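You operate a simulated robot arm through the tools that you are given. There is no shell and no other tool.

Carry out the task below with a simulated robot arm. There is one attempt and no reset: what you move stays moved.

TASK
File the burr off the pipe till the ring gauge slides on.
Fine: the pipe on the clamp plate; clamp it while you file; put file and ring gauge back, and the pipe in the PASS bin. Set down upright: file, flanged pipe. What is to be rubbed or washed off counts as gone when no trace of it is left.

It is judged by the outcome, as a careful person would: the job done as asked, and still so three seconds after it is handed in. It fails if anything else is knocked over, pushed out of place, dropped, spilled or broken.

THE ROBOT
A 6-joint arm with a two-finger parallel gripper, fixed in place. Base frame: the origin is at the foot of the arm, x ahead of it, y to its left, z up; the work surface is at about z = 90. Units: cm, degrees, N and s.
With the tool pointing down near the work surface it reaches from about 14 to 84 cm from the base axis. Its first joint turns from -166.0 to 166.0 degrees. Payload 3.91 kg.
The tool frame sits at the grasp point between the pads (the TCP): z along the fingers, y along the line on which they close. The tips reach 3 cm beyond it. The gripper opens to 11 cm. The fingers are 2 cm wide and 1 cm thick; the gripper's body (4.8 by 11.2 cm) begins 5.5 cm behind the TCP.
Orientation is that of the tool frame in the base frame, as a unit quaternion [w, x, y, z]. With the fingers straight down and closing along the base's y, the tool's x points along the base's -x, its y along +y and its z along -z.

THE INTERFACE
- The arm moves only by the tool move_arm. Its argument "increments" is a list of rows, each an object of numbers (a shift or turn left out is 0, a gripper value left out holds the last): "x", "y", "z": the shift along the base's x, y, z in units of 40 mm (1.0 is 40 mm); "rx", "ry", "rz": the turn, a rotation vector about the base's x, y, z in units of 4 degrees (1.0 is 4 degrees); "claw": the gripper command, from -1 (fully open) to 1 (shut), values between in proportion. In form: [{"x": .., "y": .., "z": .., "rx": .., "ry": .., "rz": .., "claw": ..}, ...]. A call has 1 to 20 rows; each row shifts and turns the commanded pose from where the row before left it. A call with a number of a shift or a turn outside -1 to 1 is refused whole. A row lasts 0.2 s, in which the tool goes at most 5 cm and 8.6 degrees; a call with a longer step from one row to the next is refused whole, and so is a gripper value outside its range. A pose out of reach is approached as far as the arm can. The call stops where the force on the tool passes 90 N (or 10 N more than at its start, if that is more) or the arm is blocked; 0.2 s more then pass. The fingers move at their own pace (about 10.8 cm/s each) and stop on an object; they squeeze with about 34 N. The grip force told is the motor's: it shows also when the fingers shut on nothing. Time passes only in rows, and 0.2 s behind the last, so rows that do not move let the fingers close. It gives the time, the measured TCP pose, the force on the tool (base axes), the opening and the grip force at its end, in the units of the frame above (readings bear some noise), with the torque about the TCP (base axes, N m) and any sound that the robot's microphone picked up.
- Cameras (640 x 400 px; columns grow to the right, rows downward): "scene" is fixed at [22.09, 49.74, 166.91]; the picture's right is [-0.77, -0.64, 0.00], its down [-0.53, 0.65, -0.54] and it looks along [0.34, -0.42, -0.84] (base axes); focal length 261 px, centre (320, 200). "wrist" rides on the gripper at [7.7, 0.7, -11.4] in the tool frame; the picture's right is [-0.09, 1.00, 0.00], its down [-0.80, -0.07, -0.59] and it looks along [-0.59, -0.05, 0.80] (tool axes); focal length 270 px, centre (320, 200). There is no depth. A picture from a camera that has moved, and an enlarged one, comes with that camera's place and axes in the base frame and with its lens.
- camera(camera): a new picture of that camera. The clock stands still meanwhile.
- lift_body(by): slides the trunk up (or, below 0, down) by that many cm; the arm rides with it, the base frame stays. It gives what a move gives, with no picture.
- zoom(camera, box): a new picture of the part [left, top, right, bottom] of that camera's present view, enlarged. The clock stands still meanwhile.
- close_job(): hands the job in; it is judged then, once.

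Nothing tells you positions but the pictures and the camera data. Unless the task says otherwise, let go and move clear before handing in.

The tools are called by a JSON object that holds its "op" and its "data". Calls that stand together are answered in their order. move_arm: Moves the arm, as the interface text tells. Its arguments: {"type":"object","properties":{"increments":{"type":"array","items":{"type":"object","properties":{"x":{"type":"number"},"y":{"type":"number"},"z":{"type":"number"},"rx":{"type":"number"},"ry":{"type":"number"},"rz":{"type":"number"},"claw":{"type":"number"}}}}},"required":["increments"]} The other tools are called the same way: lift_body (by) slides the trunk up or down; camera (camera) takes a picture; zoom (camera, box) takes an enlarged picture of a part of a camera's view; close_job () hands the job in.

At the start:

```text
time: 0.0
tool_pos: [32.49, -29.35, 124.82]
tool_rot: [0.0, 0.0, 1.0, 0.0]
contact_force: [0.5, -0.4, -0.3]
ft_torque: [-0.01, 0.0, -0.01]
gripper_width: 11.0
grasp_force: 0.0
trunk travel left (down, up): [-45.0, 9.0]
```

scene: 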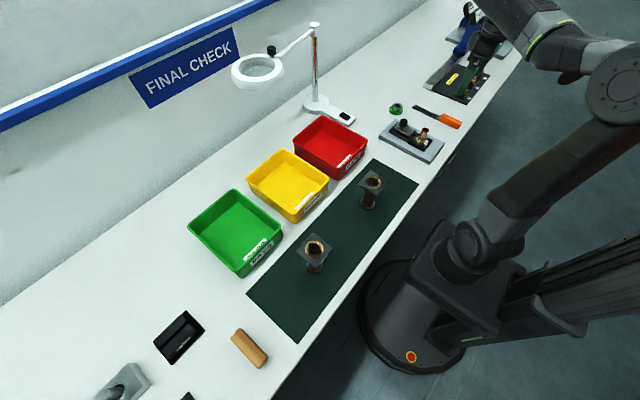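
wrist: 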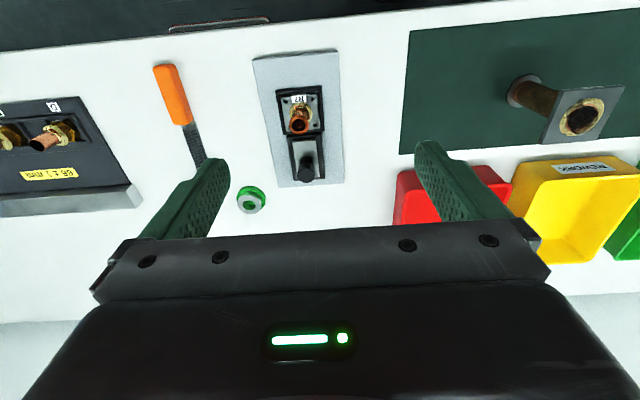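

I see a bench with three bins, two flanged pipes on a green mat, a clamp plate with a pipe, a file with an orange handle, and a ring gauge (green). First I look closer at everything.

{"op": "zoom", "data": {"camera": "scene", "box": [360, 80, 480, 155]}}

{"op": "zoom", "data": {"camera": "wrist", "box": [140, 30, 380, 220]}}

{"op": "zoom", "data": {"camera": "scene", "box": [180, 100, 420, 350]}}

{"op": "zoom", "data": {"camera": "scene", "box": [400, 0, 540, 110]}}

{"op": "zoom", "data": {"camera": "scene", "box": [80, 290, 300, 400]}}

```text
5.33 times, centred on (420, 118) of scene
camera zoom: at [22.09, 49.74, 166.91], right [-0.77, -0.64, 0.0], down [-0.53, 0.65, -0.54], along [0.34, -0.42, -0.84], focal length 1391 px, centre (-213, 640)
```

zoom: 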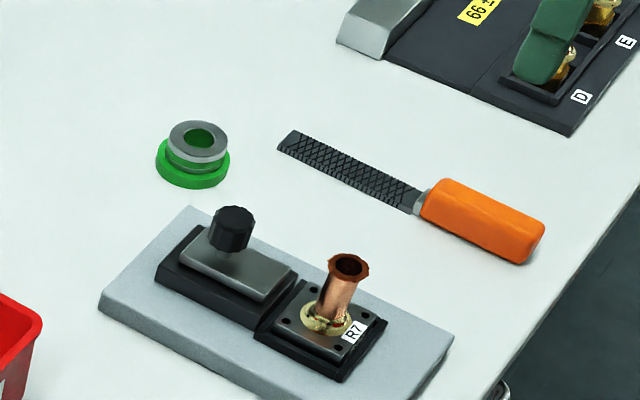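

```text
2.11 times, centred on (260, 125) of wrist
camera zoom: at [24.75, -28.6, 136.34], right [0.09, 1.0, 0.0], down [0.8, -0.07, 0.59], along [0.59, -0.05, -0.8], focal length 569 px, centre (446, 358)
```

zoom: 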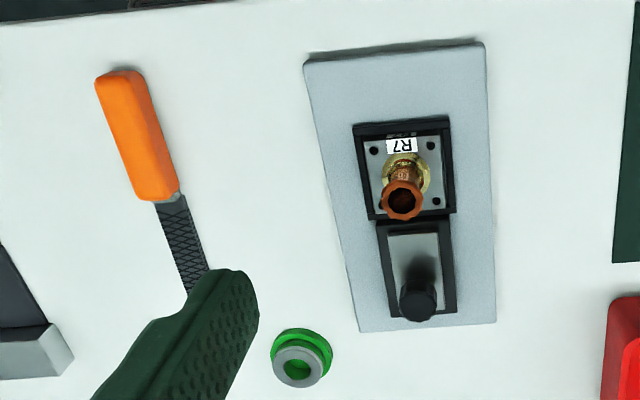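

```text
1.60 times, centred on (300, 225) of scene
camera zoom: at [22.09, 49.74, 166.91], right [-0.77, -0.64, 0.0], down [-0.53, 0.65, -0.54], along [0.34, -0.42, -0.84], focal length 417 px, centre (352, 160)
```

zoom: 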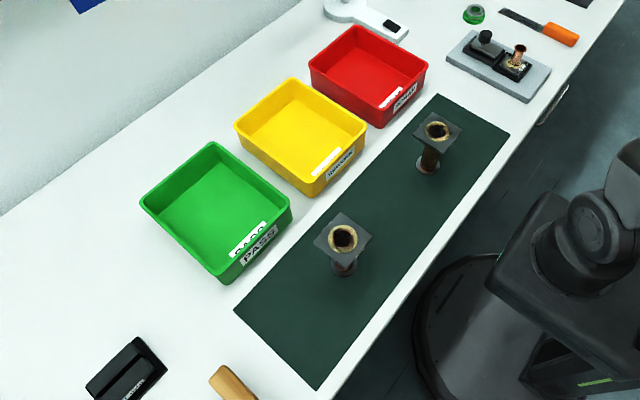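

```text
3.64 times, centred on (470, 55) of scene
camera zoom: at [22.09, 49.74, 166.91], right [-0.77, -0.64, 0.0], down [-0.53, 0.65, -0.54], along [0.34, -0.42, -0.84], focal length 949 px, centre (-226, 727)
```

zoom: 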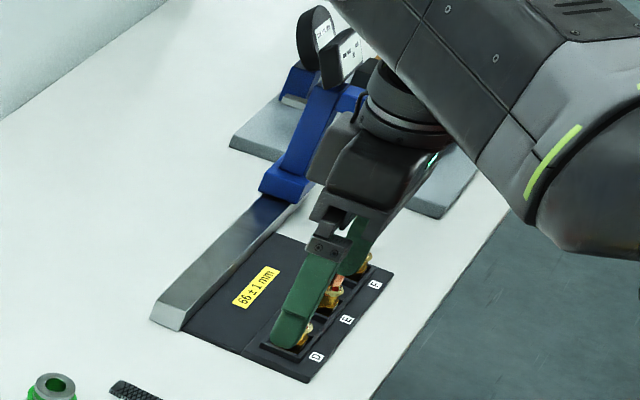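

```text
2.91 times, centred on (190, 345) of scene
camera zoom: at [22.09, 49.74, 166.91], right [-0.77, -0.64, 0.0], down [-0.53, 0.65, -0.54], along [0.34, -0.42, -0.84], focal length 759 px, centre (698, -222)
```

zoom: 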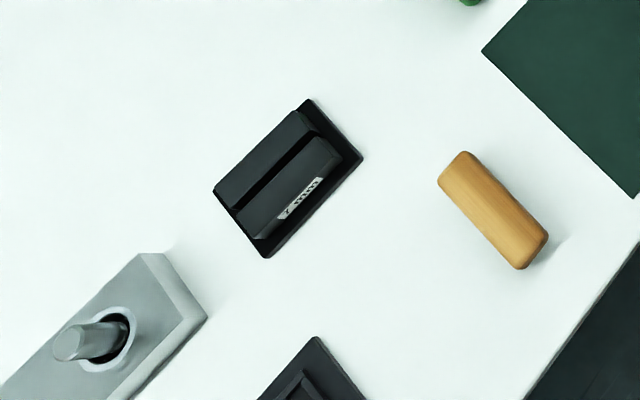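

The clamp plate with pipe R7 sits at about (38.8, -32.8), the file and ring gauge lie to its right (more negative y). I move the wrist camera closer to inspect the clamp, pipe burr and tools.

{"op": "move_arm", "data": {"increments": [{"z": -1, "y": -0.2}, {"z": -1, "y": -0.2}, {"z": -1, "y": -0.2}, {"z": -1, "y": -0.1}, {"z": -0.5}]}}

{"op": "camera", "data": {"camera": "wrist"}}

{"op": "zoom", "data": {"camera": "scene", "box": [360, 80, 480, 155]}}

```text
time: 1.2
tool_pos: [32.38, -32.35, 106.8]
tool_rot: [0.0, -0.001, 1.0, 0.0]
contact_force: [0.0, 0.4, 0.2]
ft_torque: [-0.04, -0.02, -0.01]
gripper_width: 11.01
grasp_force: 0.1
trunk travel left (down, up): [-45.0, 9.0]
```

```text
taken
camera wrist: at [24.59, -31.57, 118.33], right [0.09, 1.0, 0.0], down [0.8, -0.07, 0.59], along [0.59, -0.05, -0.8], focal length 270 px, centre (320, 200)
```

wrist: 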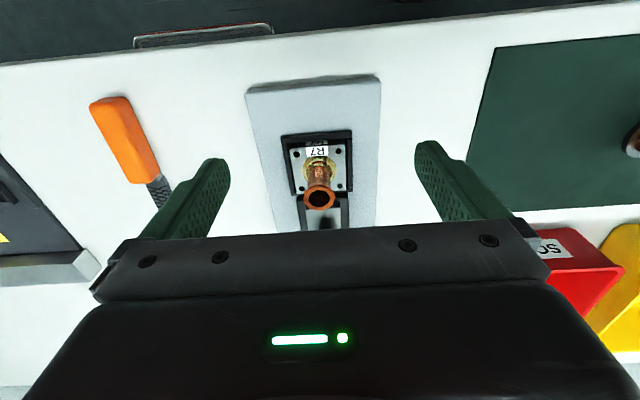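

```text
5.33 times, centred on (420, 118) of scene
camera zoom: at [22.09, 49.74, 166.91], right [-0.77, -0.64, 0.0], down [-0.53, 0.65, -0.54], along [0.34, -0.42, -0.84], focal length 1391 px, centre (-213, 640)
```

zoom: 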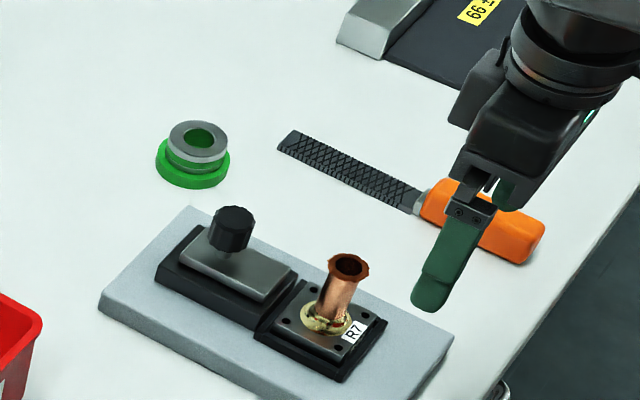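

The view from here shows the burr on the pipe's top rim (top about z 98.4 at x 39, y -32.9). The clamp knob is at about (48, -33). I go further out to see the clamp and ring gauge.

{"op": "move_arm", "data": {"increments": [{"z": 0.5, "x": 0.5}, {"z": 0.5, "x": 1}, {"x": 1}, {"x": 0.0}]}}

{"op": "camera", "data": {"camera": "wrist"}}

{"op": "zoom", "data": {"camera": "wrist", "box": [240, 20, 400, 220]}}

```text
time: 2.2
tool_pos: [42.41, -32.35, 110.87]
tool_rot: [0.0, 0.0, 1.0, 0.0]
contact_force: [-0.1, -0.4, -0.2]
ft_torque: [-0.01, -0.03, -0.01]
gripper_width: 11.0
grasp_force: 0.1
trunk travel left (down, up): [-45.0, 9.0]
```

```text
taken
camera wrist: at [34.64, -31.51, 122.5], right [0.09, 1.0, 0.0], down [0.8, -0.07, 0.59], along [0.59, -0.05, -0.8], focal length 270 px, centre (320, 200)
```

wrist: 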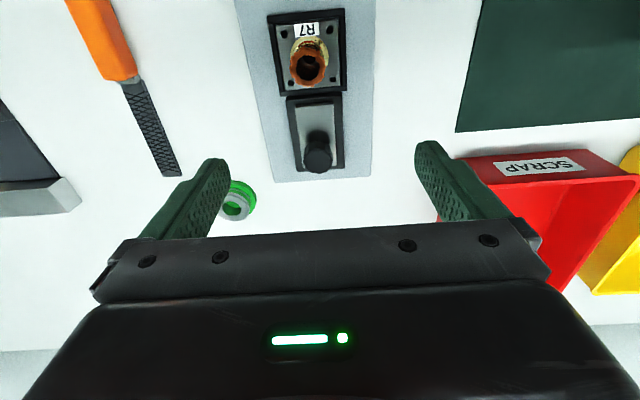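

```text
2.00 times, centred on (320, 120) of wrist
camera zoom: at [34.64, -31.51, 122.5], right [0.09, 1.0, 0.0], down [0.8, -0.07, 0.59], along [0.59, -0.05, -0.8], focal length 541 px, centre (320, 360)
```

zoom: 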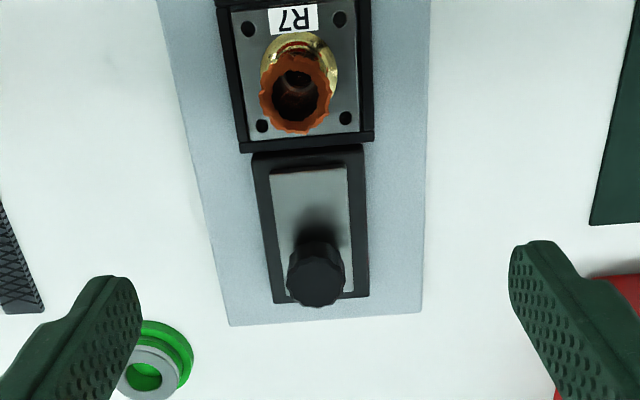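

The clamp looks like a sliding plate with a fluted knob at about (48.3, -33), sliding toward the pipe (-x). I lower for a closer triangulating view.

{"op": "move_arm", "data": {"increments": [{"z": -1, "x": 0.2}, {"z": -1, "x": 0.2, "y": -0.1}, {"x": 0.0}]}}

{"op": "zoom", "data": {"camera": "wrist", "box": [220, 20, 420, 220]}}

{"op": "zoom", "data": {"camera": "scene", "box": [375, 105, 450, 155]}}

```text
time: 3.0
tool_pos: [44.15, -32.69, 102.97]
tool_rot: [0.0, -0.001, 1.0, 0.0]
contact_force: [-0.9, -0.1, 0.4]
ft_torque: [0.03, -0.01, -0.03]
gripper_width: 11.01
grasp_force: 0.1
trunk travel left (down, up): [-45.0, 9.0]
```

```text
2.00 times, centred on (320, 120) of wrist
camera zoom: at [36.3, -31.92, 114.31], right [0.09, 1.0, 0.0], down [0.8, -0.07, 0.59], along [0.59, -0.05, -0.8], focal length 541 px, centre (320, 360)
```

zoom: 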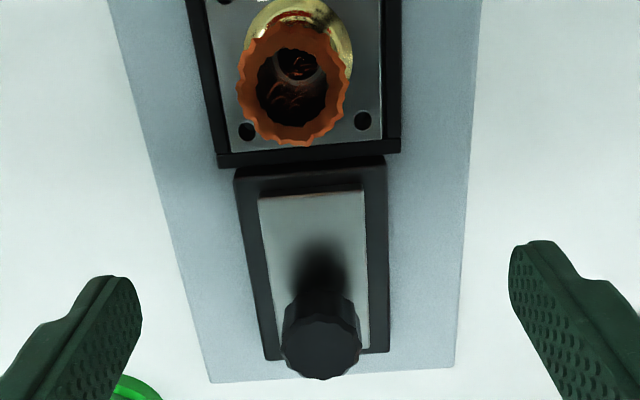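

```text
8.00 times, centred on (412, 130) of scene
camera zoom: at [22.09, 49.74, 166.91], right [-0.77, -0.64, 0.0], down [-0.53, 0.65, -0.54], along [0.34, -0.42, -0.84], focal length 2087 px, centre (-420, 760)
```

zoom: 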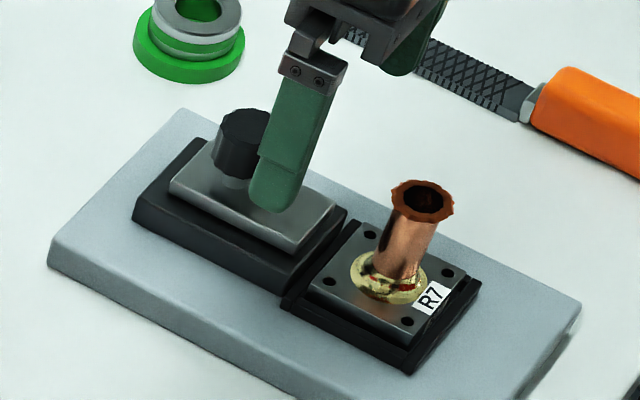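

The clamp is a slide plate on a guide with a knob, top at about (47.8, -32.85, 98). I go down around the knob and grip it.

{"op": "move_arm", "data": {"increments": [{"x": 0.9, "y": -0.04}, {"z": -0.5}, {"z": -0.35}, {}]}}

{"op": "camera", "data": {"camera": "wrist"}}

{"op": "zoom", "data": {"camera": "scene", "box": [375, 95, 450, 145]}}

```text
time: 4.0
tool_pos: [47.76, -32.88, 99.45]
tool_rot: [0.0, -0.001, 1.0, 0.0]
contact_force: [-0.4, 0.0, 0.2]
ft_torque: [-0.02, 0.0, -0.03]
gripper_width: 10.99
grasp_force: 0.0
trunk travel left (down, up): [-45.0, 9.0]
```

```text
taken
camera wrist: at [39.99, -32.1, 110.97], right [0.09, 1.0, 0.0], down [0.8, -0.07, 0.59], along [0.59, -0.05, -0.8], focal length 270 px, centre (320, 200)
```

wrist: 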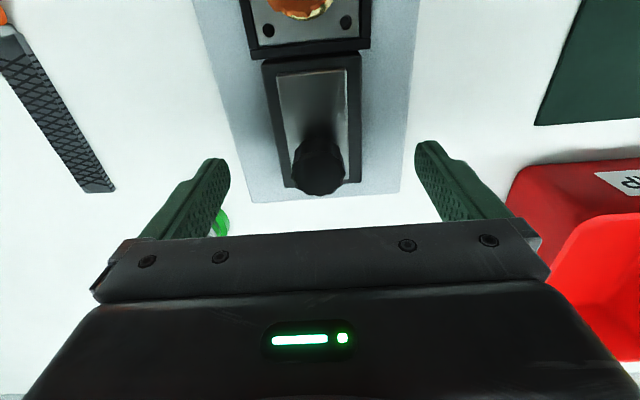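

```text
8.00 times, centred on (412, 120) of scene
camera zoom: at [22.09, 49.74, 166.91], right [-0.77, -0.64, 0.0], down [-0.53, 0.65, -0.54], along [0.34, -0.42, -0.84], focal length 2087 px, centre (-420, 840)
```

zoom: 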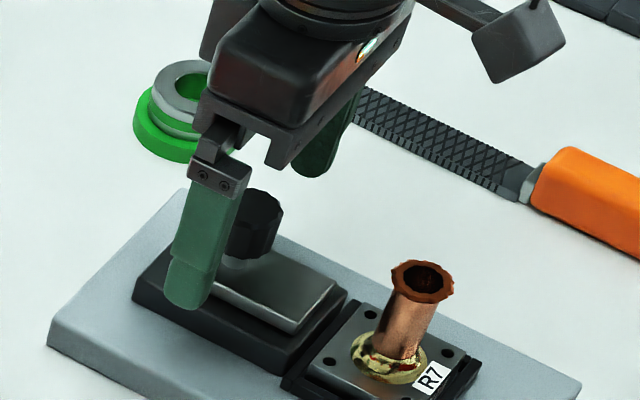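

The fingers straddle the knob. I close them on it.

{"op": "move_arm", "data": {"increments": [{"claw": 1}, {"claw": 1}, {"claw": 1}, {"claw": 1}]}}

{"op": "zoom", "data": {"camera": "scene", "box": [375, 95, 450, 145]}}

```text
time: 5.0
tool_pos: [47.78, -33.08, 99.48]
tool_rot: [0.0, 0.0, 1.0, -0.001]
contact_force: [0.9, -9.3, -0.3]
ft_torque: [0.23, 0.09, -0.08]
gripper_width: 2.97
grasp_force: 45.2
trunk travel left (down, up): [-45.0, 9.0]
```

```text
8.00 times, centred on (412, 120) of scene
camera zoom: at [22.09, 49.74, 166.91], right [-0.77, -0.64, 0.0], down [-0.53, 0.65, -0.54], along [0.34, -0.42, -0.84], focal length 2087 px, centre (-420, 840)
```

zoom: 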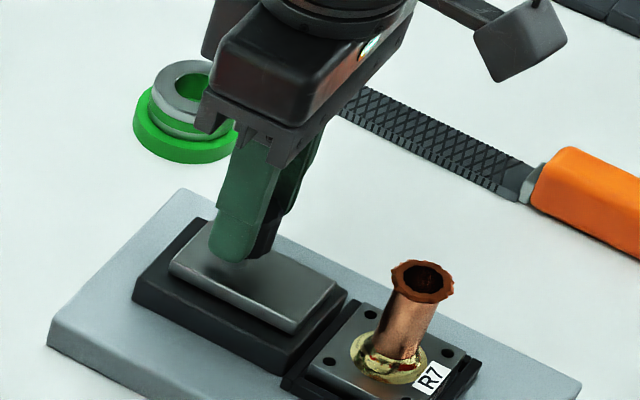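

The knob is gripped (2.97 cm). I slide it gently toward the pipe.

{"op": "move_arm", "data": {"increments": [{"y": -0.05}, {"x": -0.12}, {"x": -0.12}, {}]}}

{"op": "zoom", "data": {"camera": "scene", "box": [375, 95, 450, 145]}}

```text
time: 6.0
tool_pos: [46.84, -32.99, 99.44]
tool_rot: [0.0, -0.001, 1.0, 0.0]
contact_force: [0.9, -3.8, 8.9]
ft_torque: [0.2, 0.78, 0.15]
gripper_width: 2.93
grasp_force: 45.2
trunk travel left (down, up): [-45.0, 9.0]
```

```text
8.00 times, centred on (412, 120) of scene
camera zoom: at [22.09, 49.74, 166.91], right [-0.77, -0.64, 0.0], down [-0.53, 0.65, -0.54], along [0.34, -0.42, -0.84], focal length 2087 px, centre (-420, 840)
```

zoom: 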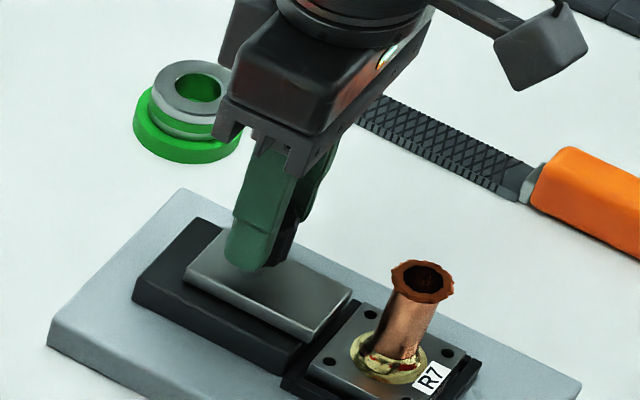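

It slides. I continue in small steps watching the force, since the plate should overlap the flange without hitting the pipe.

{"op": "move_arm", "data": {"increments": [{"x": -0.12}, {"x": -0.1}, {}]}}

{"op": "zoom", "data": {"camera": "scene", "box": [375, 95, 450, 145]}}

{"op": "zoom", "data": {"camera": "wrist", "box": [220, 0, 420, 200]}}

```text
time: 6.8
tool_pos: [45.93, -32.88, 99.41]
tool_rot: [0.001, 0.0, 1.0, 0.001]
contact_force: [-1.4, -6.3, 4.9]
ft_torque: [-0.48, -0.59, 0.02]
gripper_width: 2.93
grasp_force: 45.3
trunk travel left (down, up): [-45.0, 9.0]
```

```text
8.00 times, centred on (412, 120) of scene
camera zoom: at [22.09, 49.74, 166.91], right [-0.77, -0.64, 0.0], down [-0.53, 0.65, -0.54], along [0.34, -0.42, -0.84], focal length 2087 px, centre (-420, 840)
```

zoom: 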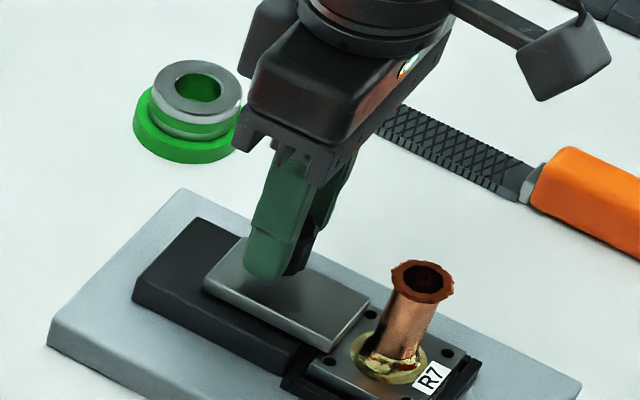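

```text
2.00 times, centred on (320, 100) of wrist
camera zoom: at [38.05, -32.22, 110.97], right [0.09, 1.0, 0.0], down [0.8, -0.07, 0.6], along [0.59, -0.05, -0.8], focal length 541 px, centre (320, 400)
```

zoom: 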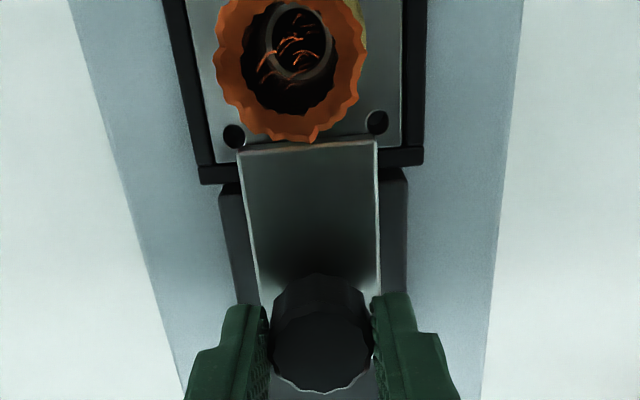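

The plate now overlaps the flange edge. I continue a little to find the stop.

{"op": "move_arm", "data": {"increments": [{"x": -0.06}, {"x": -0.06}, {}]}}

{"op": "zoom", "data": {"camera": "scene", "box": [375, 95, 450, 145]}}

{"op": "zoom", "data": {"camera": "wrist", "box": [220, 0, 420, 200]}}

```text
time: 7.6
tool_pos: [45.55, -32.93, 99.43]
tool_rot: [0.001, -0.002, 1.0, -0.001]
contact_force: [8.4, -9.6, 11.6]
ft_torque: [0.11, 0.52, 0.01]
gripper_width: 2.93
grasp_force: 45.0
trunk travel left (down, up): [-45.0, 9.0]
```

```text
8.00 times, centred on (412, 120) of scene
camera zoom: at [22.09, 49.74, 166.91], right [-0.77, -0.64, 0.0], down [-0.53, 0.65, -0.54], along [0.34, -0.42, -0.84], focal length 2087 px, centre (-420, 840)
```

zoom: 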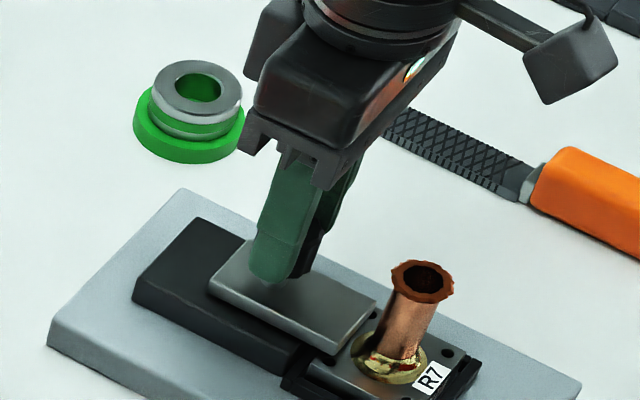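

```text
2.00 times, centred on (320, 100) of wrist
camera zoom: at [37.75, -32.23, 110.96], right [0.09, 1.0, 0.0], down [0.8, -0.07, 0.6], along [0.59, -0.05, -0.8], focal length 541 px, centre (320, 400)
```

zoom: 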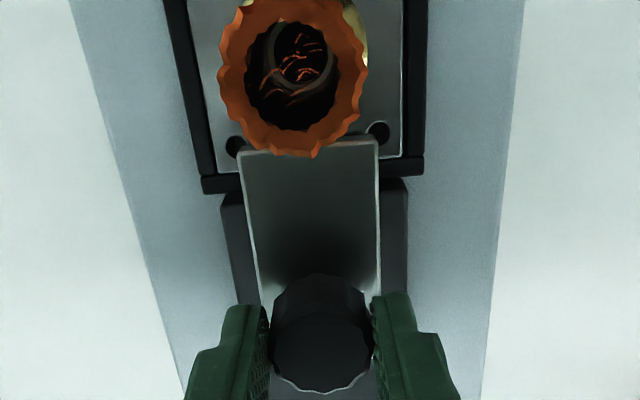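

The overlap is now nearly to the pipe collar and some resistance shows. One more tiny push to see if it is at its stop.

{"op": "move_arm", "data": {"increments": [{"x": -0.05}, {}]}}

{"op": "zoom", "data": {"camera": "scene", "box": [395, 110, 440, 140]}}

```text
time: 8.2
tool_pos: [45.55, -32.95, 99.47]
tool_rot: [0.002, -0.001, 1.0, -0.001]
contact_force: [22.5, -9.1, 16.7]
ft_torque: [0.07, -0.52, 0.15]
gripper_width: 2.95
grasp_force: 45.3
trunk travel left (down, up): [-45.0, 9.0]
```

```text
13.33 times, centred on (418, 125) of scene
camera zoom: at [22.09, 49.74, 166.91], right [-0.77, -0.64, 0.0], down [-0.53, 0.65, -0.54], along [0.34, -0.42, -0.84], focal length 3478 px, centre (-980, 1200)
```

zoom: 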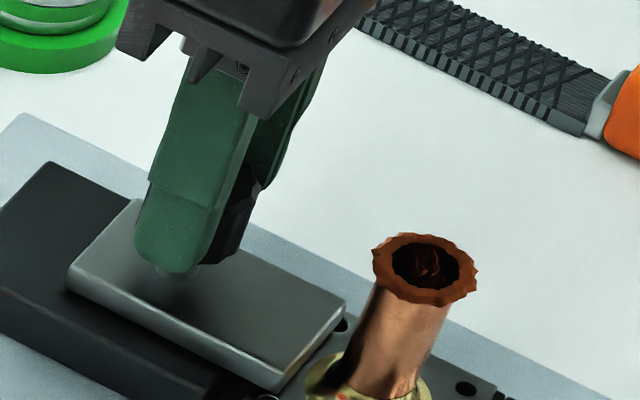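

The slide is at its end stop (x 45.55), overlapping the flange: clamped. I relax, release and rise, then go look at the file.

{"op": "move_arm", "data": {"increments": [{"x": 0.07}, {"claw": -0.2}, {"claw": -0.2}, {"claw": -0.2}, {"z": 0.5}, {"z": 1}, {"z": 1}]}}

{"op": "zoom", "data": {"camera": "scene", "box": [375, 95, 450, 145]}}

{"op": "camera", "data": {"camera": "wrist"}}

```text
time: 9.8
tool_pos: [45.21, -32.84, 109.33]
tool_rot: [0.0, 0.0, 1.0, 0.0]
contact_force: [-0.8, 0.8, 0.2]
ft_torque: [0.01, 0.01, 0.0]
gripper_width: 6.59
grasp_force: 0.1
trunk travel left (down, up): [-45.0, 9.0]
```

```text
8.00 times, centred on (412, 120) of scene
camera zoom: at [22.09, 49.74, 166.91], right [-0.77, -0.64, 0.0], down [-0.53, 0.65, -0.54], along [0.34, -0.42, -0.84], focal length 2087 px, centre (-420, 840)
```

zoom: 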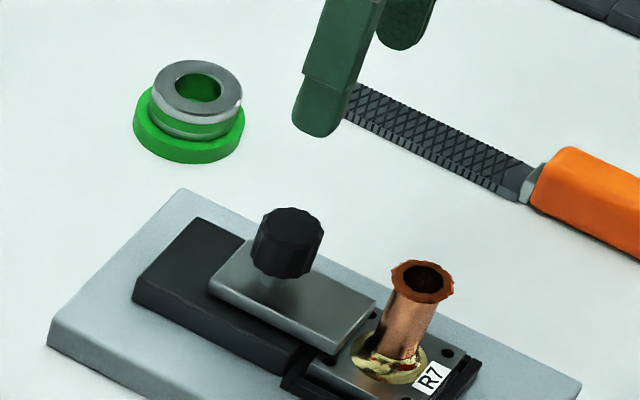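

```text
taken
camera wrist: at [37.49, -32.0, 120.92], right [0.09, 1.0, 0.0], down [0.8, -0.07, 0.59], along [0.59, -0.05, -0.8], focal length 270 px, centre (320, 200)
```

wrist: 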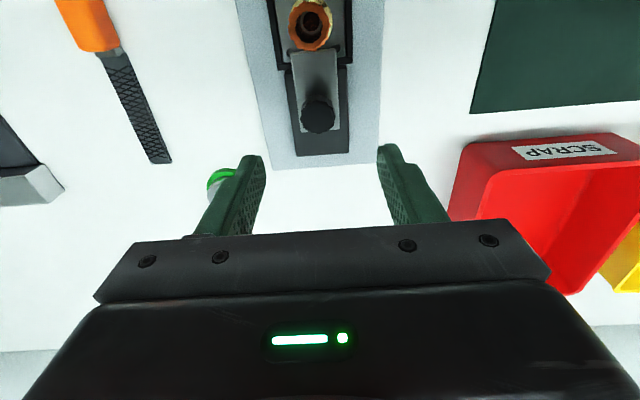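

The clamp holds in place. Now I move over the file (handle about x 31–39, y -54) for a close look.

{"op": "move_arm", "data": {"increments": [{"y": -1, "x": -0.55, "claw": -1}, {"y": -1, "x": -0.55}, {"y": -1, "x": -0.55}, {"y": -1, "x": -0.55}, {"y": -1, "x": -0.55}, {"x": -0.5}]}}

{"op": "camera", "data": {"camera": "wrist"}}

{"op": "zoom", "data": {"camera": "wrist", "box": [200, 20, 440, 220]}}

```text
time: 11.2
tool_pos: [32.46, -52.91, 109.45]
tool_rot: [0.0, -0.001, 1.0, 0.0]
contact_force: [-0.7, 1.1, -0.1]
ft_torque: [-0.03, 0.03, 0.01]
gripper_width: 11.01
grasp_force: 0.0
trunk travel left (down, up): [-45.0, 9.0]
```

```text
taken
camera wrist: at [24.78, -52.18, 120.86], right [0.09, 1.0, 0.0], down [0.8, -0.07, 0.59], along [0.59, -0.05, -0.8], focal length 270 px, centre (320, 200)
```

wrist: 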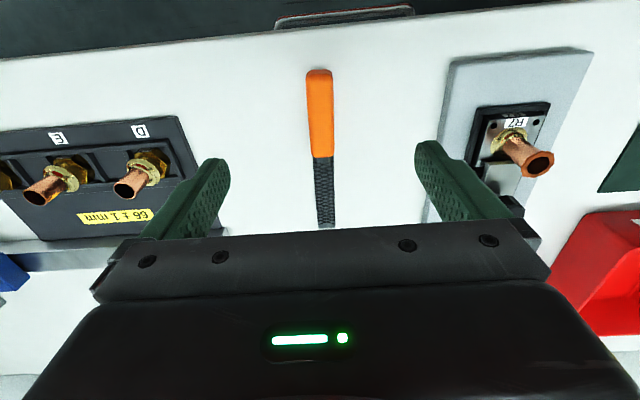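

```text
2.00 times, centred on (320, 120) of wrist
camera zoom: at [24.78, -52.18, 120.86], right [0.09, 1.0, 0.0], down [0.8, -0.07, 0.59], along [0.59, -0.05, -0.8], focal length 541 px, centre (320, 360)
```

zoom: 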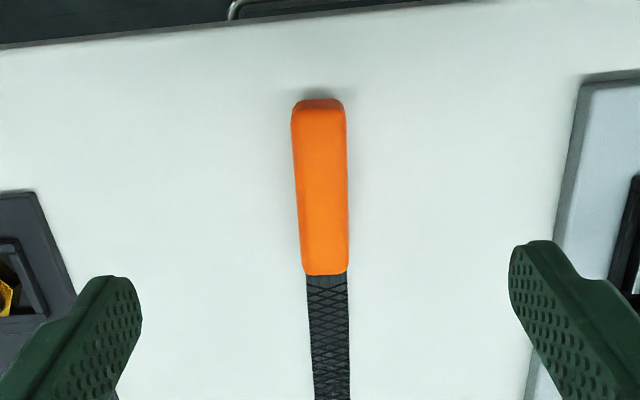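

The file lies along +x: handle from x≈30.7 to 39.9 at y≈-53, blade to x≈52. I'll grip the handle near its front (x≈37.7), descending with the fingers around it.

{"op": "move_arm", "data": {"increments": [{"z": -1, "x": 0.4, "y": -0.02}, {"z": -1, "x": 0.4}, {"z": -1, "x": 0.5}, {"z": -0.5}, {}]}}

{"op": "camera", "data": {"camera": "wrist"}}

{"op": "zoom", "data": {"camera": "scene", "box": [400, 80, 475, 130]}}

```text
time: 12.4
tool_pos: [37.64, -53.16, 95.44]
tool_rot: [0.0, -0.001, 1.0, 0.0]
contact_force: [-0.5, 0.3, 0.4]
ft_torque: [-0.02, 0.0, -0.01]
gripper_width: 10.99
grasp_force: 0.1
trunk travel left (down, up): [-45.0, 9.0]
```

```text
taken
camera wrist: at [29.91, -52.36, 106.8], right [0.09, 1.0, 0.0], down [0.8, -0.07, 0.59], along [0.59, -0.05, -0.8], focal length 270 px, centre (320, 200)
```

wrist: 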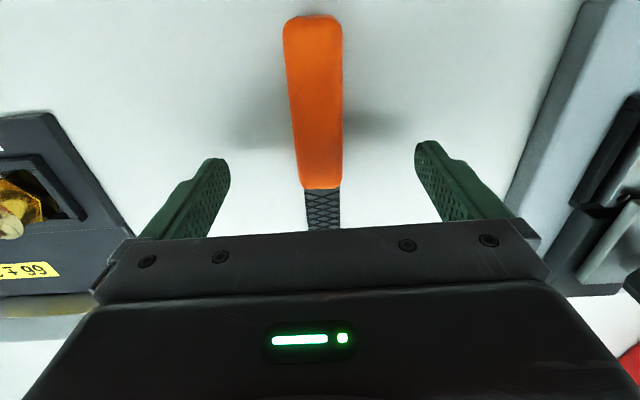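

```text
8.00 times, centred on (438, 105) of scene
camera zoom: at [22.09, 49.74, 166.91], right [-0.77, -0.64, 0.0], down [-0.53, 0.65, -0.54], along [0.34, -0.42, -0.84], focal length 2087 px, centre (-620, 960)
```

zoom: 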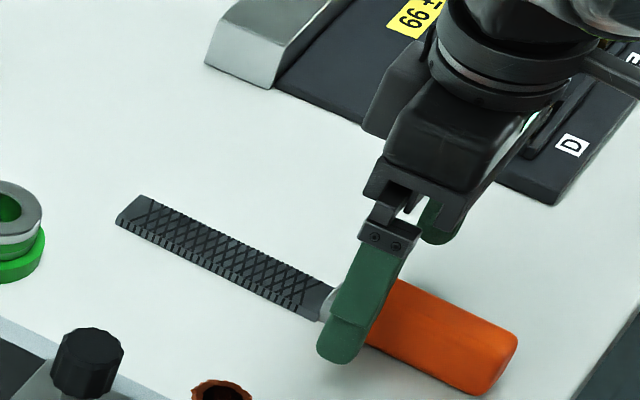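

The fingers straddle the handle. I descend to just above the table and grip.

{"op": "move_arm", "data": {"increments": [{"z": -0.25}, {"z": -0.24}, {}, {"claw": 1}, {"claw": 1}, {"claw": 1}, {"claw": 1}]}}

{"op": "camera", "data": {"camera": "wrist"}}

{"op": "zoom", "data": {"camera": "scene", "box": [400, 80, 475, 130]}}

```text
time: 14.0
tool_pos: [37.51, -53.07, 93.44]
tool_rot: [0.0, -0.001, 1.0, 0.001]
contact_force: [-0.6, 0.4, -0.3]
ft_torque: [0.02, 0.12, 0.0]
gripper_width: 2.8
grasp_force: 34.3
trunk travel left (down, up): [-45.0, 9.0]
```

```text
taken
camera wrist: at [29.86, -52.37, 104.92], right [0.09, 1.0, 0.0], down [0.8, -0.07, 0.59], along [0.59, -0.05, -0.8], focal length 270 px, centre (320, 200)
```

wrist: 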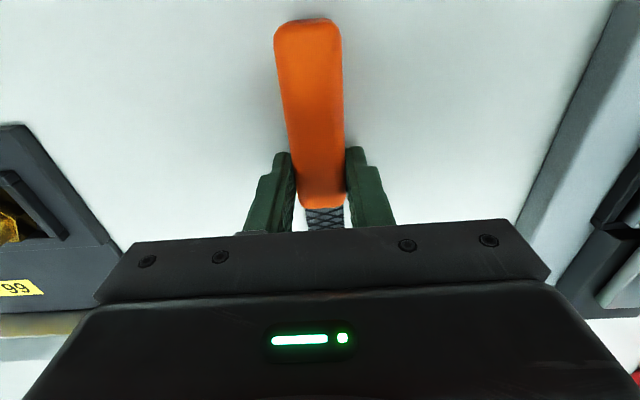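

```text
8.00 times, centred on (438, 105) of scene
camera zoom: at [22.09, 49.74, 166.91], right [-0.77, -0.64, 0.0], down [-0.53, 0.65, -0.54], along [0.34, -0.42, -0.84], focal length 2087 px, centre (-620, 960)
```

zoom: 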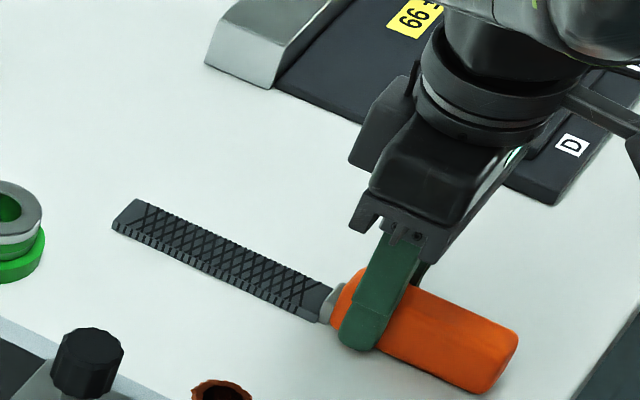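

The file is gripped; I remember its home grip pose (37.5, -53.07, 93.44). I lift it up straight and check it stays level.

{"op": "move_arm", "data": {"increments": [{"z": 0.4}, {"z": 0.8}, {"z": 1}, {"z": 1}, {"z": 1}, {}]}}

{"op": "camera", "data": {"camera": "wrist"}}

{"op": "zoom", "data": {"camera": "scene", "box": [380, 60, 500, 140]}}

```text
time: 15.4
tool_pos: [37.51, -52.96, 110.22]
tool_rot: [0.0, 0.0, 1.0, 0.0]
contact_force: [-0.1, -0.3, -1.0]
ft_torque: [-0.01, -0.01, 0.02]
gripper_width: 0.0
grasp_force: 33.8
trunk travel left (down, up): [-45.0, 9.0]
```

```text
taken
camera wrist: at [29.83, -52.29, 121.76], right [0.09, 1.0, 0.0], down [0.8, -0.07, 0.59], along [0.59, -0.05, -0.8], focal length 270 px, centre (320, 200)
```

wrist: 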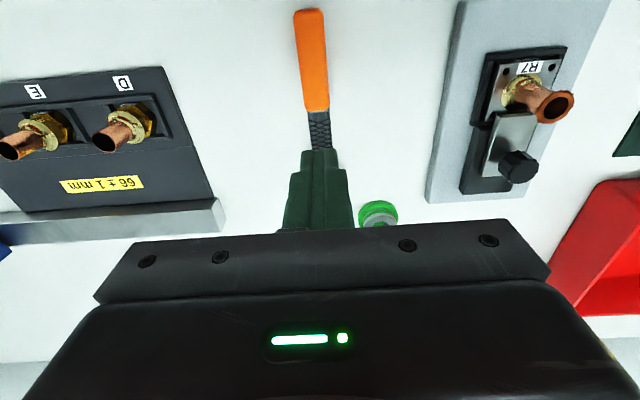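

```text
5.00 times, centred on (440, 100) of scene
camera zoom: at [22.09, 49.74, 166.91], right [-0.77, -0.64, 0.0], down [-0.53, 0.65, -0.54], along [0.34, -0.42, -0.84], focal length 1304 px, centre (-280, 700)
```

zoom: 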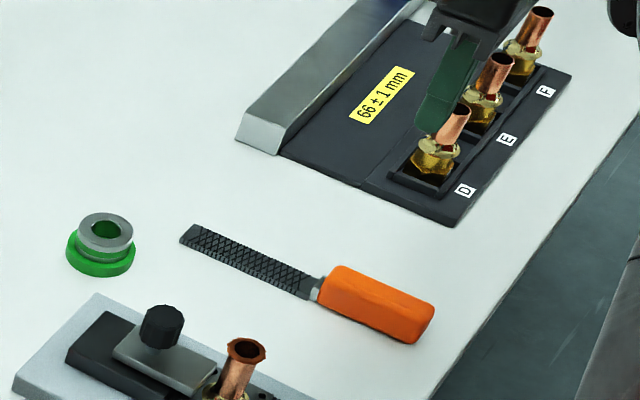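

The file slipped out of the grip without visibly moving; it still lies in place. I'll go back and grip lower, then lift slowly while checking.

{"op": "move_arm", "data": {"increments": [{"claw": -0.2, "y": -0.03}, {"z": -1}, {"z": -1}, {"z": -1}, {}]}}

{"op": "camera", "data": {"camera": "wrist"}}

{"op": "zoom", "data": {"camera": "scene", "box": [420, 95, 465, 125]}}

```text
time: 16.6
tool_pos: [37.74, -53.08, 98.25]
tool_rot: [0.0, 0.0, 1.0, 0.0]
contact_force: [0.2, 0.1, -0.1]
ft_torque: [0.0, 0.02, -0.01]
gripper_width: 6.61
grasp_force: 0.1
trunk travel left (down, up): [-45.0, 9.0]
```

```text
taken
camera wrist: at [30.03, -52.35, 109.81], right [0.09, 1.0, 0.0], down [0.8, -0.07, 0.59], along [0.59, -0.05, -0.8], focal length 270 px, centre (320, 200)
```

wrist: 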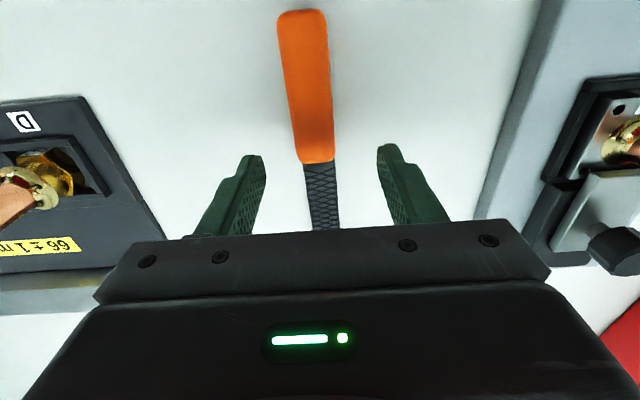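

```text
13.33 times, centred on (442, 110) of scene
camera zoom: at [22.09, 49.74, 166.91], right [-0.77, -0.64, 0.0], down [-0.53, 0.65, -0.54], along [0.34, -0.42, -0.84], focal length 3478 px, centre (-1313, 1400)
```

zoom: 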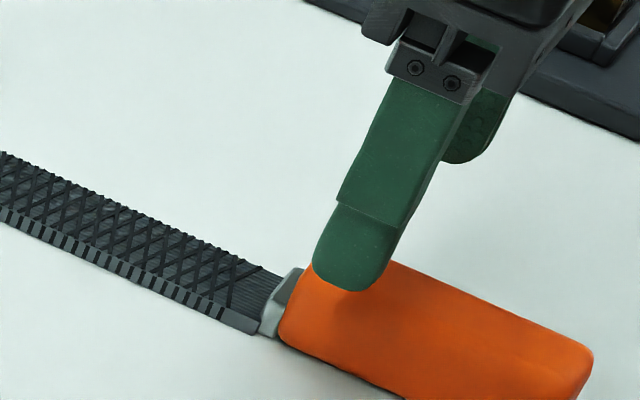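

I centre on the handle (y ≈ -53.3) and descend lower, to about z 93.1, then close and lift just a bit.

{"op": "move_arm", "data": {"increments": [{"y": -0.05, "z": -0.6}, {"z": -0.45}, {"z": -0.2}, {"z": -0.04}, {}]}}

```text
time: 17.8
tool_pos: [37.62, -53.37, 93.19]
tool_rot: [0.0, 0.0, 1.0, 0.0]
contact_force: [0.4, -0.2, 0.0]
ft_torque: [0.01, 0.0, -0.02]
gripper_width: 6.61
grasp_force: 0.1
trunk travel left (down, up): [-45.0, 9.0]
```

{"op": "move_arm", "data": {"increments": [{"z": -0.03}, {}, {"claw": 1}, {"claw": 1}, {"claw": 1}, {"claw": 1}]}}

{"op": "move_arm", "data": {"increments": [{"z": 0.1}, {"z": 0.1}, {"z": 0.1}, {}]}}

{"op": "zoom", "data": {"camera": "scene", "box": [400, 80, 475, 130]}}

```text
time: 19.2
tool_pos: [37.71, -53.32, 93.11]
tool_rot: [0.0, 0.001, 1.0, 0.0]
contact_force: [0.0, -1.3, 1.6]
ft_torque: [-0.02, 0.01, 0.03]
gripper_width: 2.75
grasp_force: 33.9
trunk travel left (down, up): [-45.0, 9.0]
```

```text
time: 20.2
tool_pos: [37.68, -53.31, 94.19]
tool_rot: [0.0, 0.0, 1.0, 0.0]
contact_force: [-0.4, 0.8, -1.2]
ft_torque: [0.02, -0.02, 0.0]
gripper_width: 2.75
grasp_force: 34.2
trunk travel left (down, up): [-45.0, 9.0]
```

```text
8.00 times, centred on (438, 105) of scene
camera zoom: at [22.09, 49.74, 166.91], right [-0.77, -0.64, 0.0], down [-0.53, 0.65, -0.54], along [0.34, -0.42, -0.84], focal length 2087 px, centre (-620, 960)
```

zoom: 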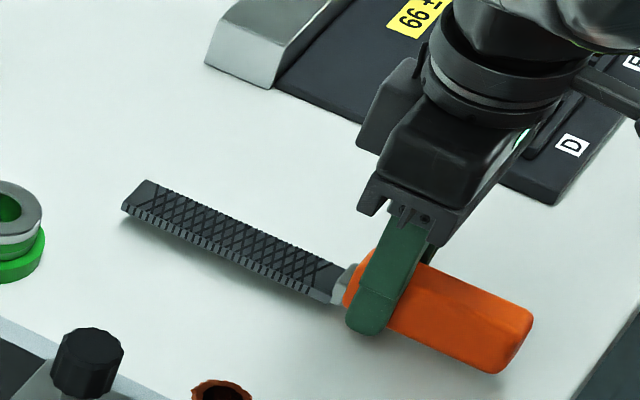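

The file lifts level now. I keep lifting gently.

{"op": "move_arm", "data": {"increments": [{"z": 0.2}, {"z": 0.3}, {"z": 0.4}, {"z": 0.5}, {"z": 0.5}, {"z": 0.5}, {"z": 0.3}, {}]}}

{"op": "zoom", "data": {"camera": "scene", "box": [380, 60, 500, 140]}}

{"op": "camera", "data": {"camera": "wrist"}}

```text
time: 22.0
tool_pos: [37.62, -53.33, 105.11]
tool_rot: [0.0, -0.001, 1.0, 0.0]
contact_force: [-0.1, 0.2, -2.1]
ft_torque: [0.0, 0.0, -0.01]
gripper_width: 2.78
grasp_force: 33.5
trunk travel left (down, up): [-45.0, 9.0]
```

```text
5.00 times, centred on (440, 100) of scene
camera zoom: at [22.09, 49.74, 166.91], right [-0.77, -0.64, 0.0], down [-0.53, 0.65, -0.54], along [0.34, -0.42, -0.84], focal length 1304 px, centre (-280, 700)
```

zoom: 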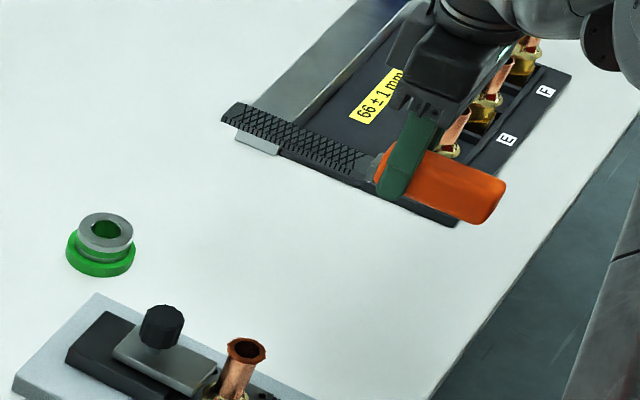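

```text
taken
camera wrist: at [29.97, -52.53, 116.53], right [0.09, 1.0, 0.0], down [0.8, -0.07, 0.59], along [0.59, -0.05, -0.8], focal length 270 px, centre (320, 200)
```

wrist: 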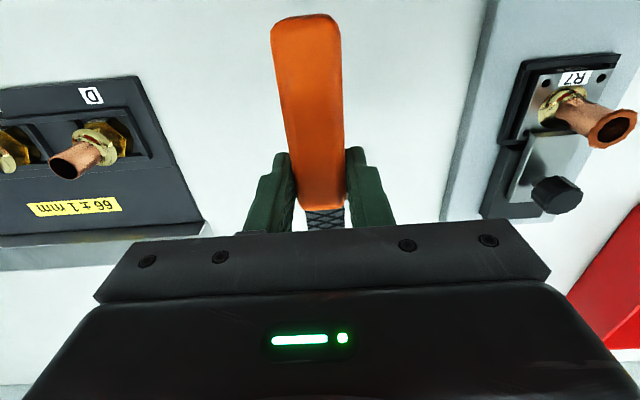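

The file is held level. I raise it and turn it 90° so the blade points to +y, ending with the blade near the pipe so that strokes run along y, clear of the knob.

{"op": "move_arm", "data": {"increments": [{"z": 0.4, "rz": 1}, {"z": 0.4, "rz": 1}, {"rz": 1}, {"rz": 1}, {"rz": 1}, {"rz": 1}, {"rz": 1}, {"rz": 1}, {"rz": 1}, {"rz": 1}, {"rz": 1}, {"rz": 1}, {"rz": 1}, {"rz": 1}, {"rz": 1}, {"rz": 1}, {"rz": 1}, {"rz": 1}, {"rz": 1}, {"rz": 1}]}}

{"op": "move_arm", "data": {"increments": [{"rz": 1}, {"rz": 1}, {"rz": 0.5}, {"y": 0.3, "x": 0.1}, {"y": 0.5, "x": 0.12}, {"y": 0.5, "x": 0.12}, {"y": 0.3}, {"y": 0.2}, {}]}}

{"op": "camera", "data": {"camera": "wrist"}}

{"op": "zoom", "data": {"camera": "scene", "box": [380, 60, 500, 140]}}

```text
time: 26.2
tool_pos: [37.75, -53.33, 108.16]
tool_rot: [0.0, -0.644, 0.765, -0.001]
contact_force: [-0.5, -0.8, -2.2]
ft_torque: [0.02, 0.01, 0.01]
gripper_width: 2.75
grasp_force: 33.7
trunk travel left (down, up): [-45.0, 9.0]
```

```text
time: 28.2
tool_pos: [39.09, -46.15, 108.12]
tool_rot: [0.0, 0.708, -0.706, 0.0]
contact_force: [0.7, 0.1, -2.3]
ft_torque: [-0.02, 0.01, -0.01]
gripper_width: 2.76
grasp_force: 34.4
trunk travel left (down, up): [-45.0, 9.0]
```

```text
taken
camera wrist: at [38.4, -53.73, 119.65], right [-1.0, 0.09, 0.0], down [0.07, 0.8, 0.59], along [0.05, 0.59, -0.8], focal length 270 px, centre (320, 200)
```

wrist: 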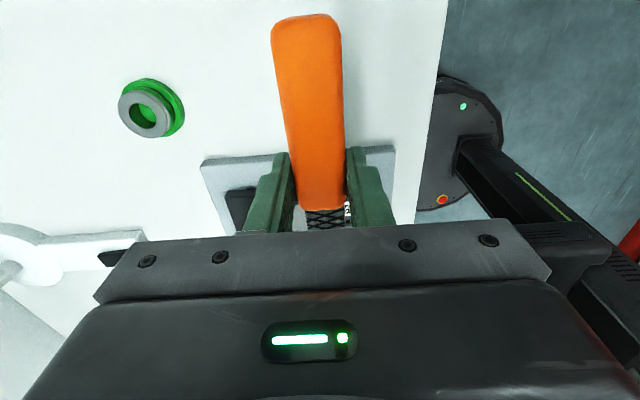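

```text
5.00 times, centred on (440, 100) of scene
camera zoom: at [22.09, 49.74, 166.91], right [-0.77, -0.64, 0.0], down [-0.53, 0.65, -0.54], along [0.34, -0.42, -0.84], focal length 1304 px, centre (-280, 700)
```

zoom: 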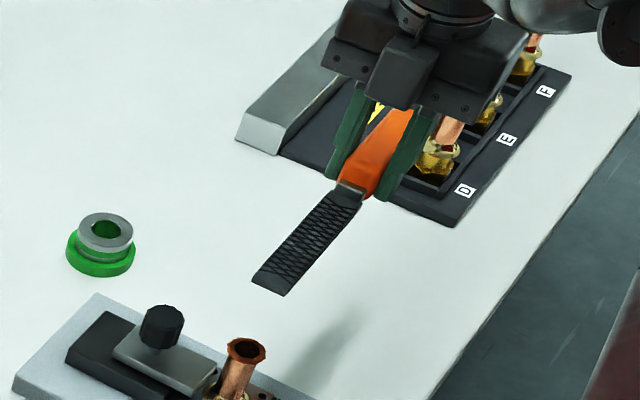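

The blade now points to +y, tip near the pipe. I advance over the pipe and come down to just above its rim.

{"op": "move_arm", "data": {"increments": [{"y": 0.3}, {"y": 0.4}, {"y": 0.3, "z": -0.3}, {"z": -0.5}, {"z": -0.5}, {"z": -0.2}, {}]}}

{"op": "zoom", "data": {"camera": "scene", "box": [390, 95, 450, 135]}}

```text
time: 29.8
tool_pos: [38.96, -42.25, 102.27]
tool_rot: [0.0, 0.707, -0.707, -0.001]
contact_force: [0.2, -0.3, -2.3]
ft_torque: [-0.02, 0.03, 0.01]
gripper_width: 2.76
grasp_force: 34.1
trunk travel left (down, up): [-45.0, 9.0]
```

```text
10.00 times, centred on (420, 115) of scene
camera zoom: at [22.09, 49.74, 166.91], right [-0.77, -0.64, 0.0], down [-0.53, 0.65, -0.54], along [0.34, -0.42, -0.84], focal length 2609 px, centre (-680, 1050)
```

zoom: 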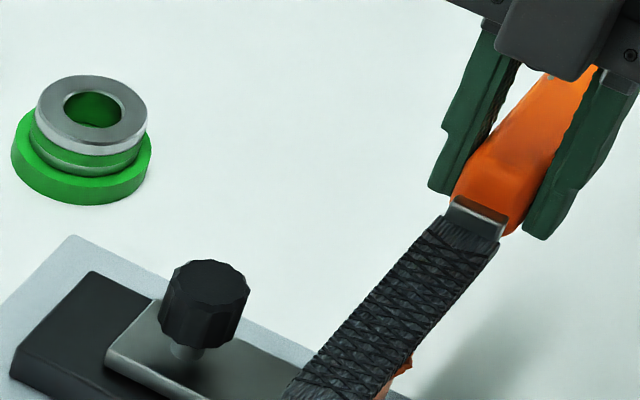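

The blade is over the burr. I lower slowly until it touches.

{"op": "move_arm", "data": {"increments": [{"z": -0.08}, {"z": -0.05}, {"z": -0.05}, {}]}}

{"op": "move_arm", "data": {"increments": [{"z": -0.05}, {"z": -0.05}, {}]}}

{"op": "zoom", "data": {"camera": "scene", "box": [390, 105, 450, 145]}}

```text
time: 30.8
tool_pos: [39.04, -42.1, 101.55]
tool_rot: [0.0, -0.707, 0.707, -0.001]
contact_force: [1.9, -1.5, 11.7]
ft_torque: [1.04, -0.05, -0.13]
gripper_width: 2.78
grasp_force: 34.6
trunk travel left (down, up): [-45.0, 9.0]
```

```text
time: 31.6
tool_pos: [39.05, -42.14, 101.2]
tool_rot: [0.001, 0.708, -0.706, 0.0]
contact_force: [0.6, -4.2, 11.1]
ft_torque: [0.92, 0.01, -0.05]
gripper_width: 2.75
grasp_force: 33.8
trunk travel left (down, up): [-45.0, 9.0]
```

```text
10.00 times, centred on (420, 125) of scene
camera zoom: at [22.09, 49.74, 166.91], right [-0.77, -0.64, 0.0], down [-0.53, 0.65, -0.54], along [0.34, -0.42, -0.84], focal length 2609 px, centre (-680, 950)
```

zoom: 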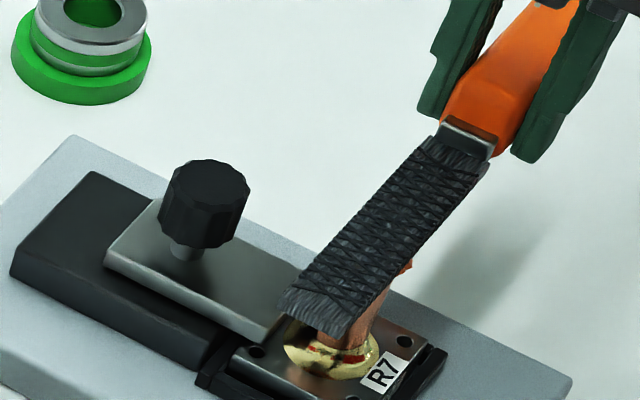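

Contact is made (about 11 N). I ease off slightly and make light strokes along y, using blade parts nearer to the handle.

{"op": "move_arm", "data": {"increments": [{"z": 0.03, "y": 0.25}, {"y": 0.3}, {"y": 0.3}, {"y": 0.15}, {"y": -0.25}, {"y": -0.25}, {"y": -0.25}, {"y": -0.25}, {"y": 0.25}, {"y": 0.25}, {"y": 0.25}, {"y": 0.25}]}}

{"op": "zoom", "data": {"camera": "scene", "box": [390, 105, 450, 145]}}

```text
time: 34.2
tool_pos: [39.13, -38.14, 101.27]
tool_rot: [0.0, 0.707, -0.707, 0.0]
contact_force: [0.3, -0.1, -1.6]
ft_torque: [0.02, 0.01, -0.02]
gripper_width: 2.79
grasp_force: 33.9
trunk travel left (down, up): [-45.0, 9.0]
```

```text
10.00 times, centred on (420, 125) of scene
camera zoom: at [22.09, 49.74, 166.91], right [-0.77, -0.64, 0.0], down [-0.53, 0.65, -0.54], along [0.34, -0.42, -0.84], focal length 2609 px, centre (-680, 950)
```

zoom: 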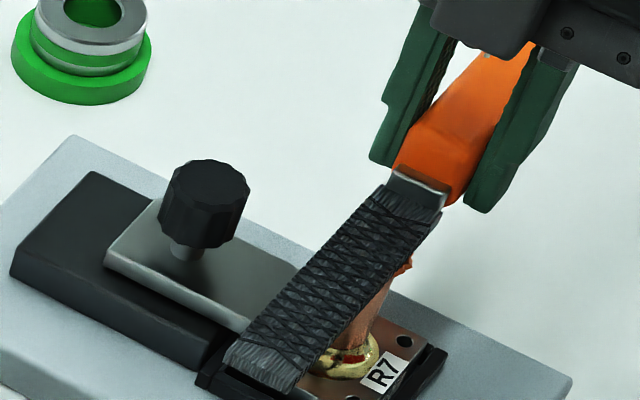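

Contact vanished at the end of the strokes; I lift the file to inspect the burr.

{"op": "move_arm", "data": {"increments": [{"z": 0.5}, {"z": 0.5, "y": -0.5}, {"y": -0.8}, {"y": -0.9}, {"y": -0.9}, {}]}}

{"op": "zoom", "data": {"camera": "scene", "box": [400, 115, 445, 145]}}

{"op": "zoom", "data": {"camera": "scene", "box": [390, 75, 480, 135]}}

```text
time: 35.6
tool_pos: [39.09, -50.58, 105.25]
tool_rot: [0.0, 0.708, -0.707, 0.0]
contact_force: [-0.8, 0.8, -3.1]
ft_torque: [-0.01, 0.01, 0.03]
gripper_width: 2.74
grasp_force: 34.2
trunk travel left (down, up): [-45.0, 9.0]
```

```text
13.33 times, centred on (422, 130) of scene
camera zoom: at [22.09, 49.74, 166.91], right [-0.77, -0.64, 0.0], down [-0.53, 0.65, -0.54], along [0.34, -0.42, -0.84], focal length 3478 px, centre (-1047, 1133)
```

zoom: 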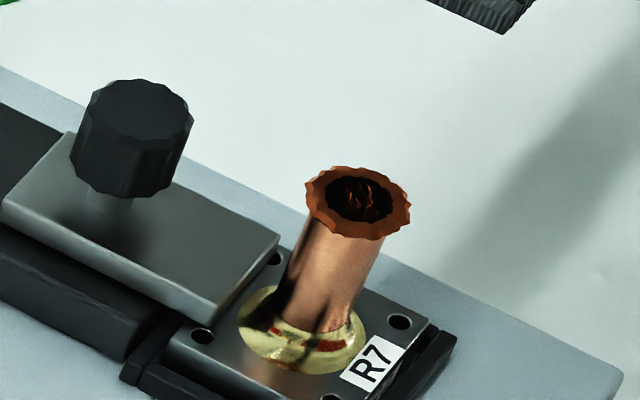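

```text
6.67 times, centred on (435, 105) of scene
camera zoom: at [22.09, 49.74, 166.91], right [-0.77, -0.64, 0.0], down [-0.53, 0.65, -0.54], along [0.34, -0.42, -0.84], focal length 1739 px, centre (-447, 833)
```

zoom: 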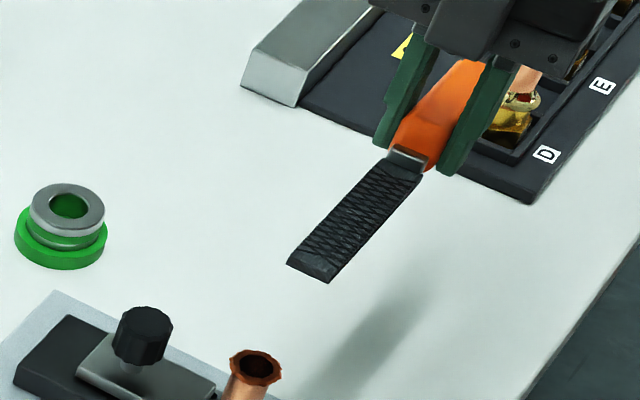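

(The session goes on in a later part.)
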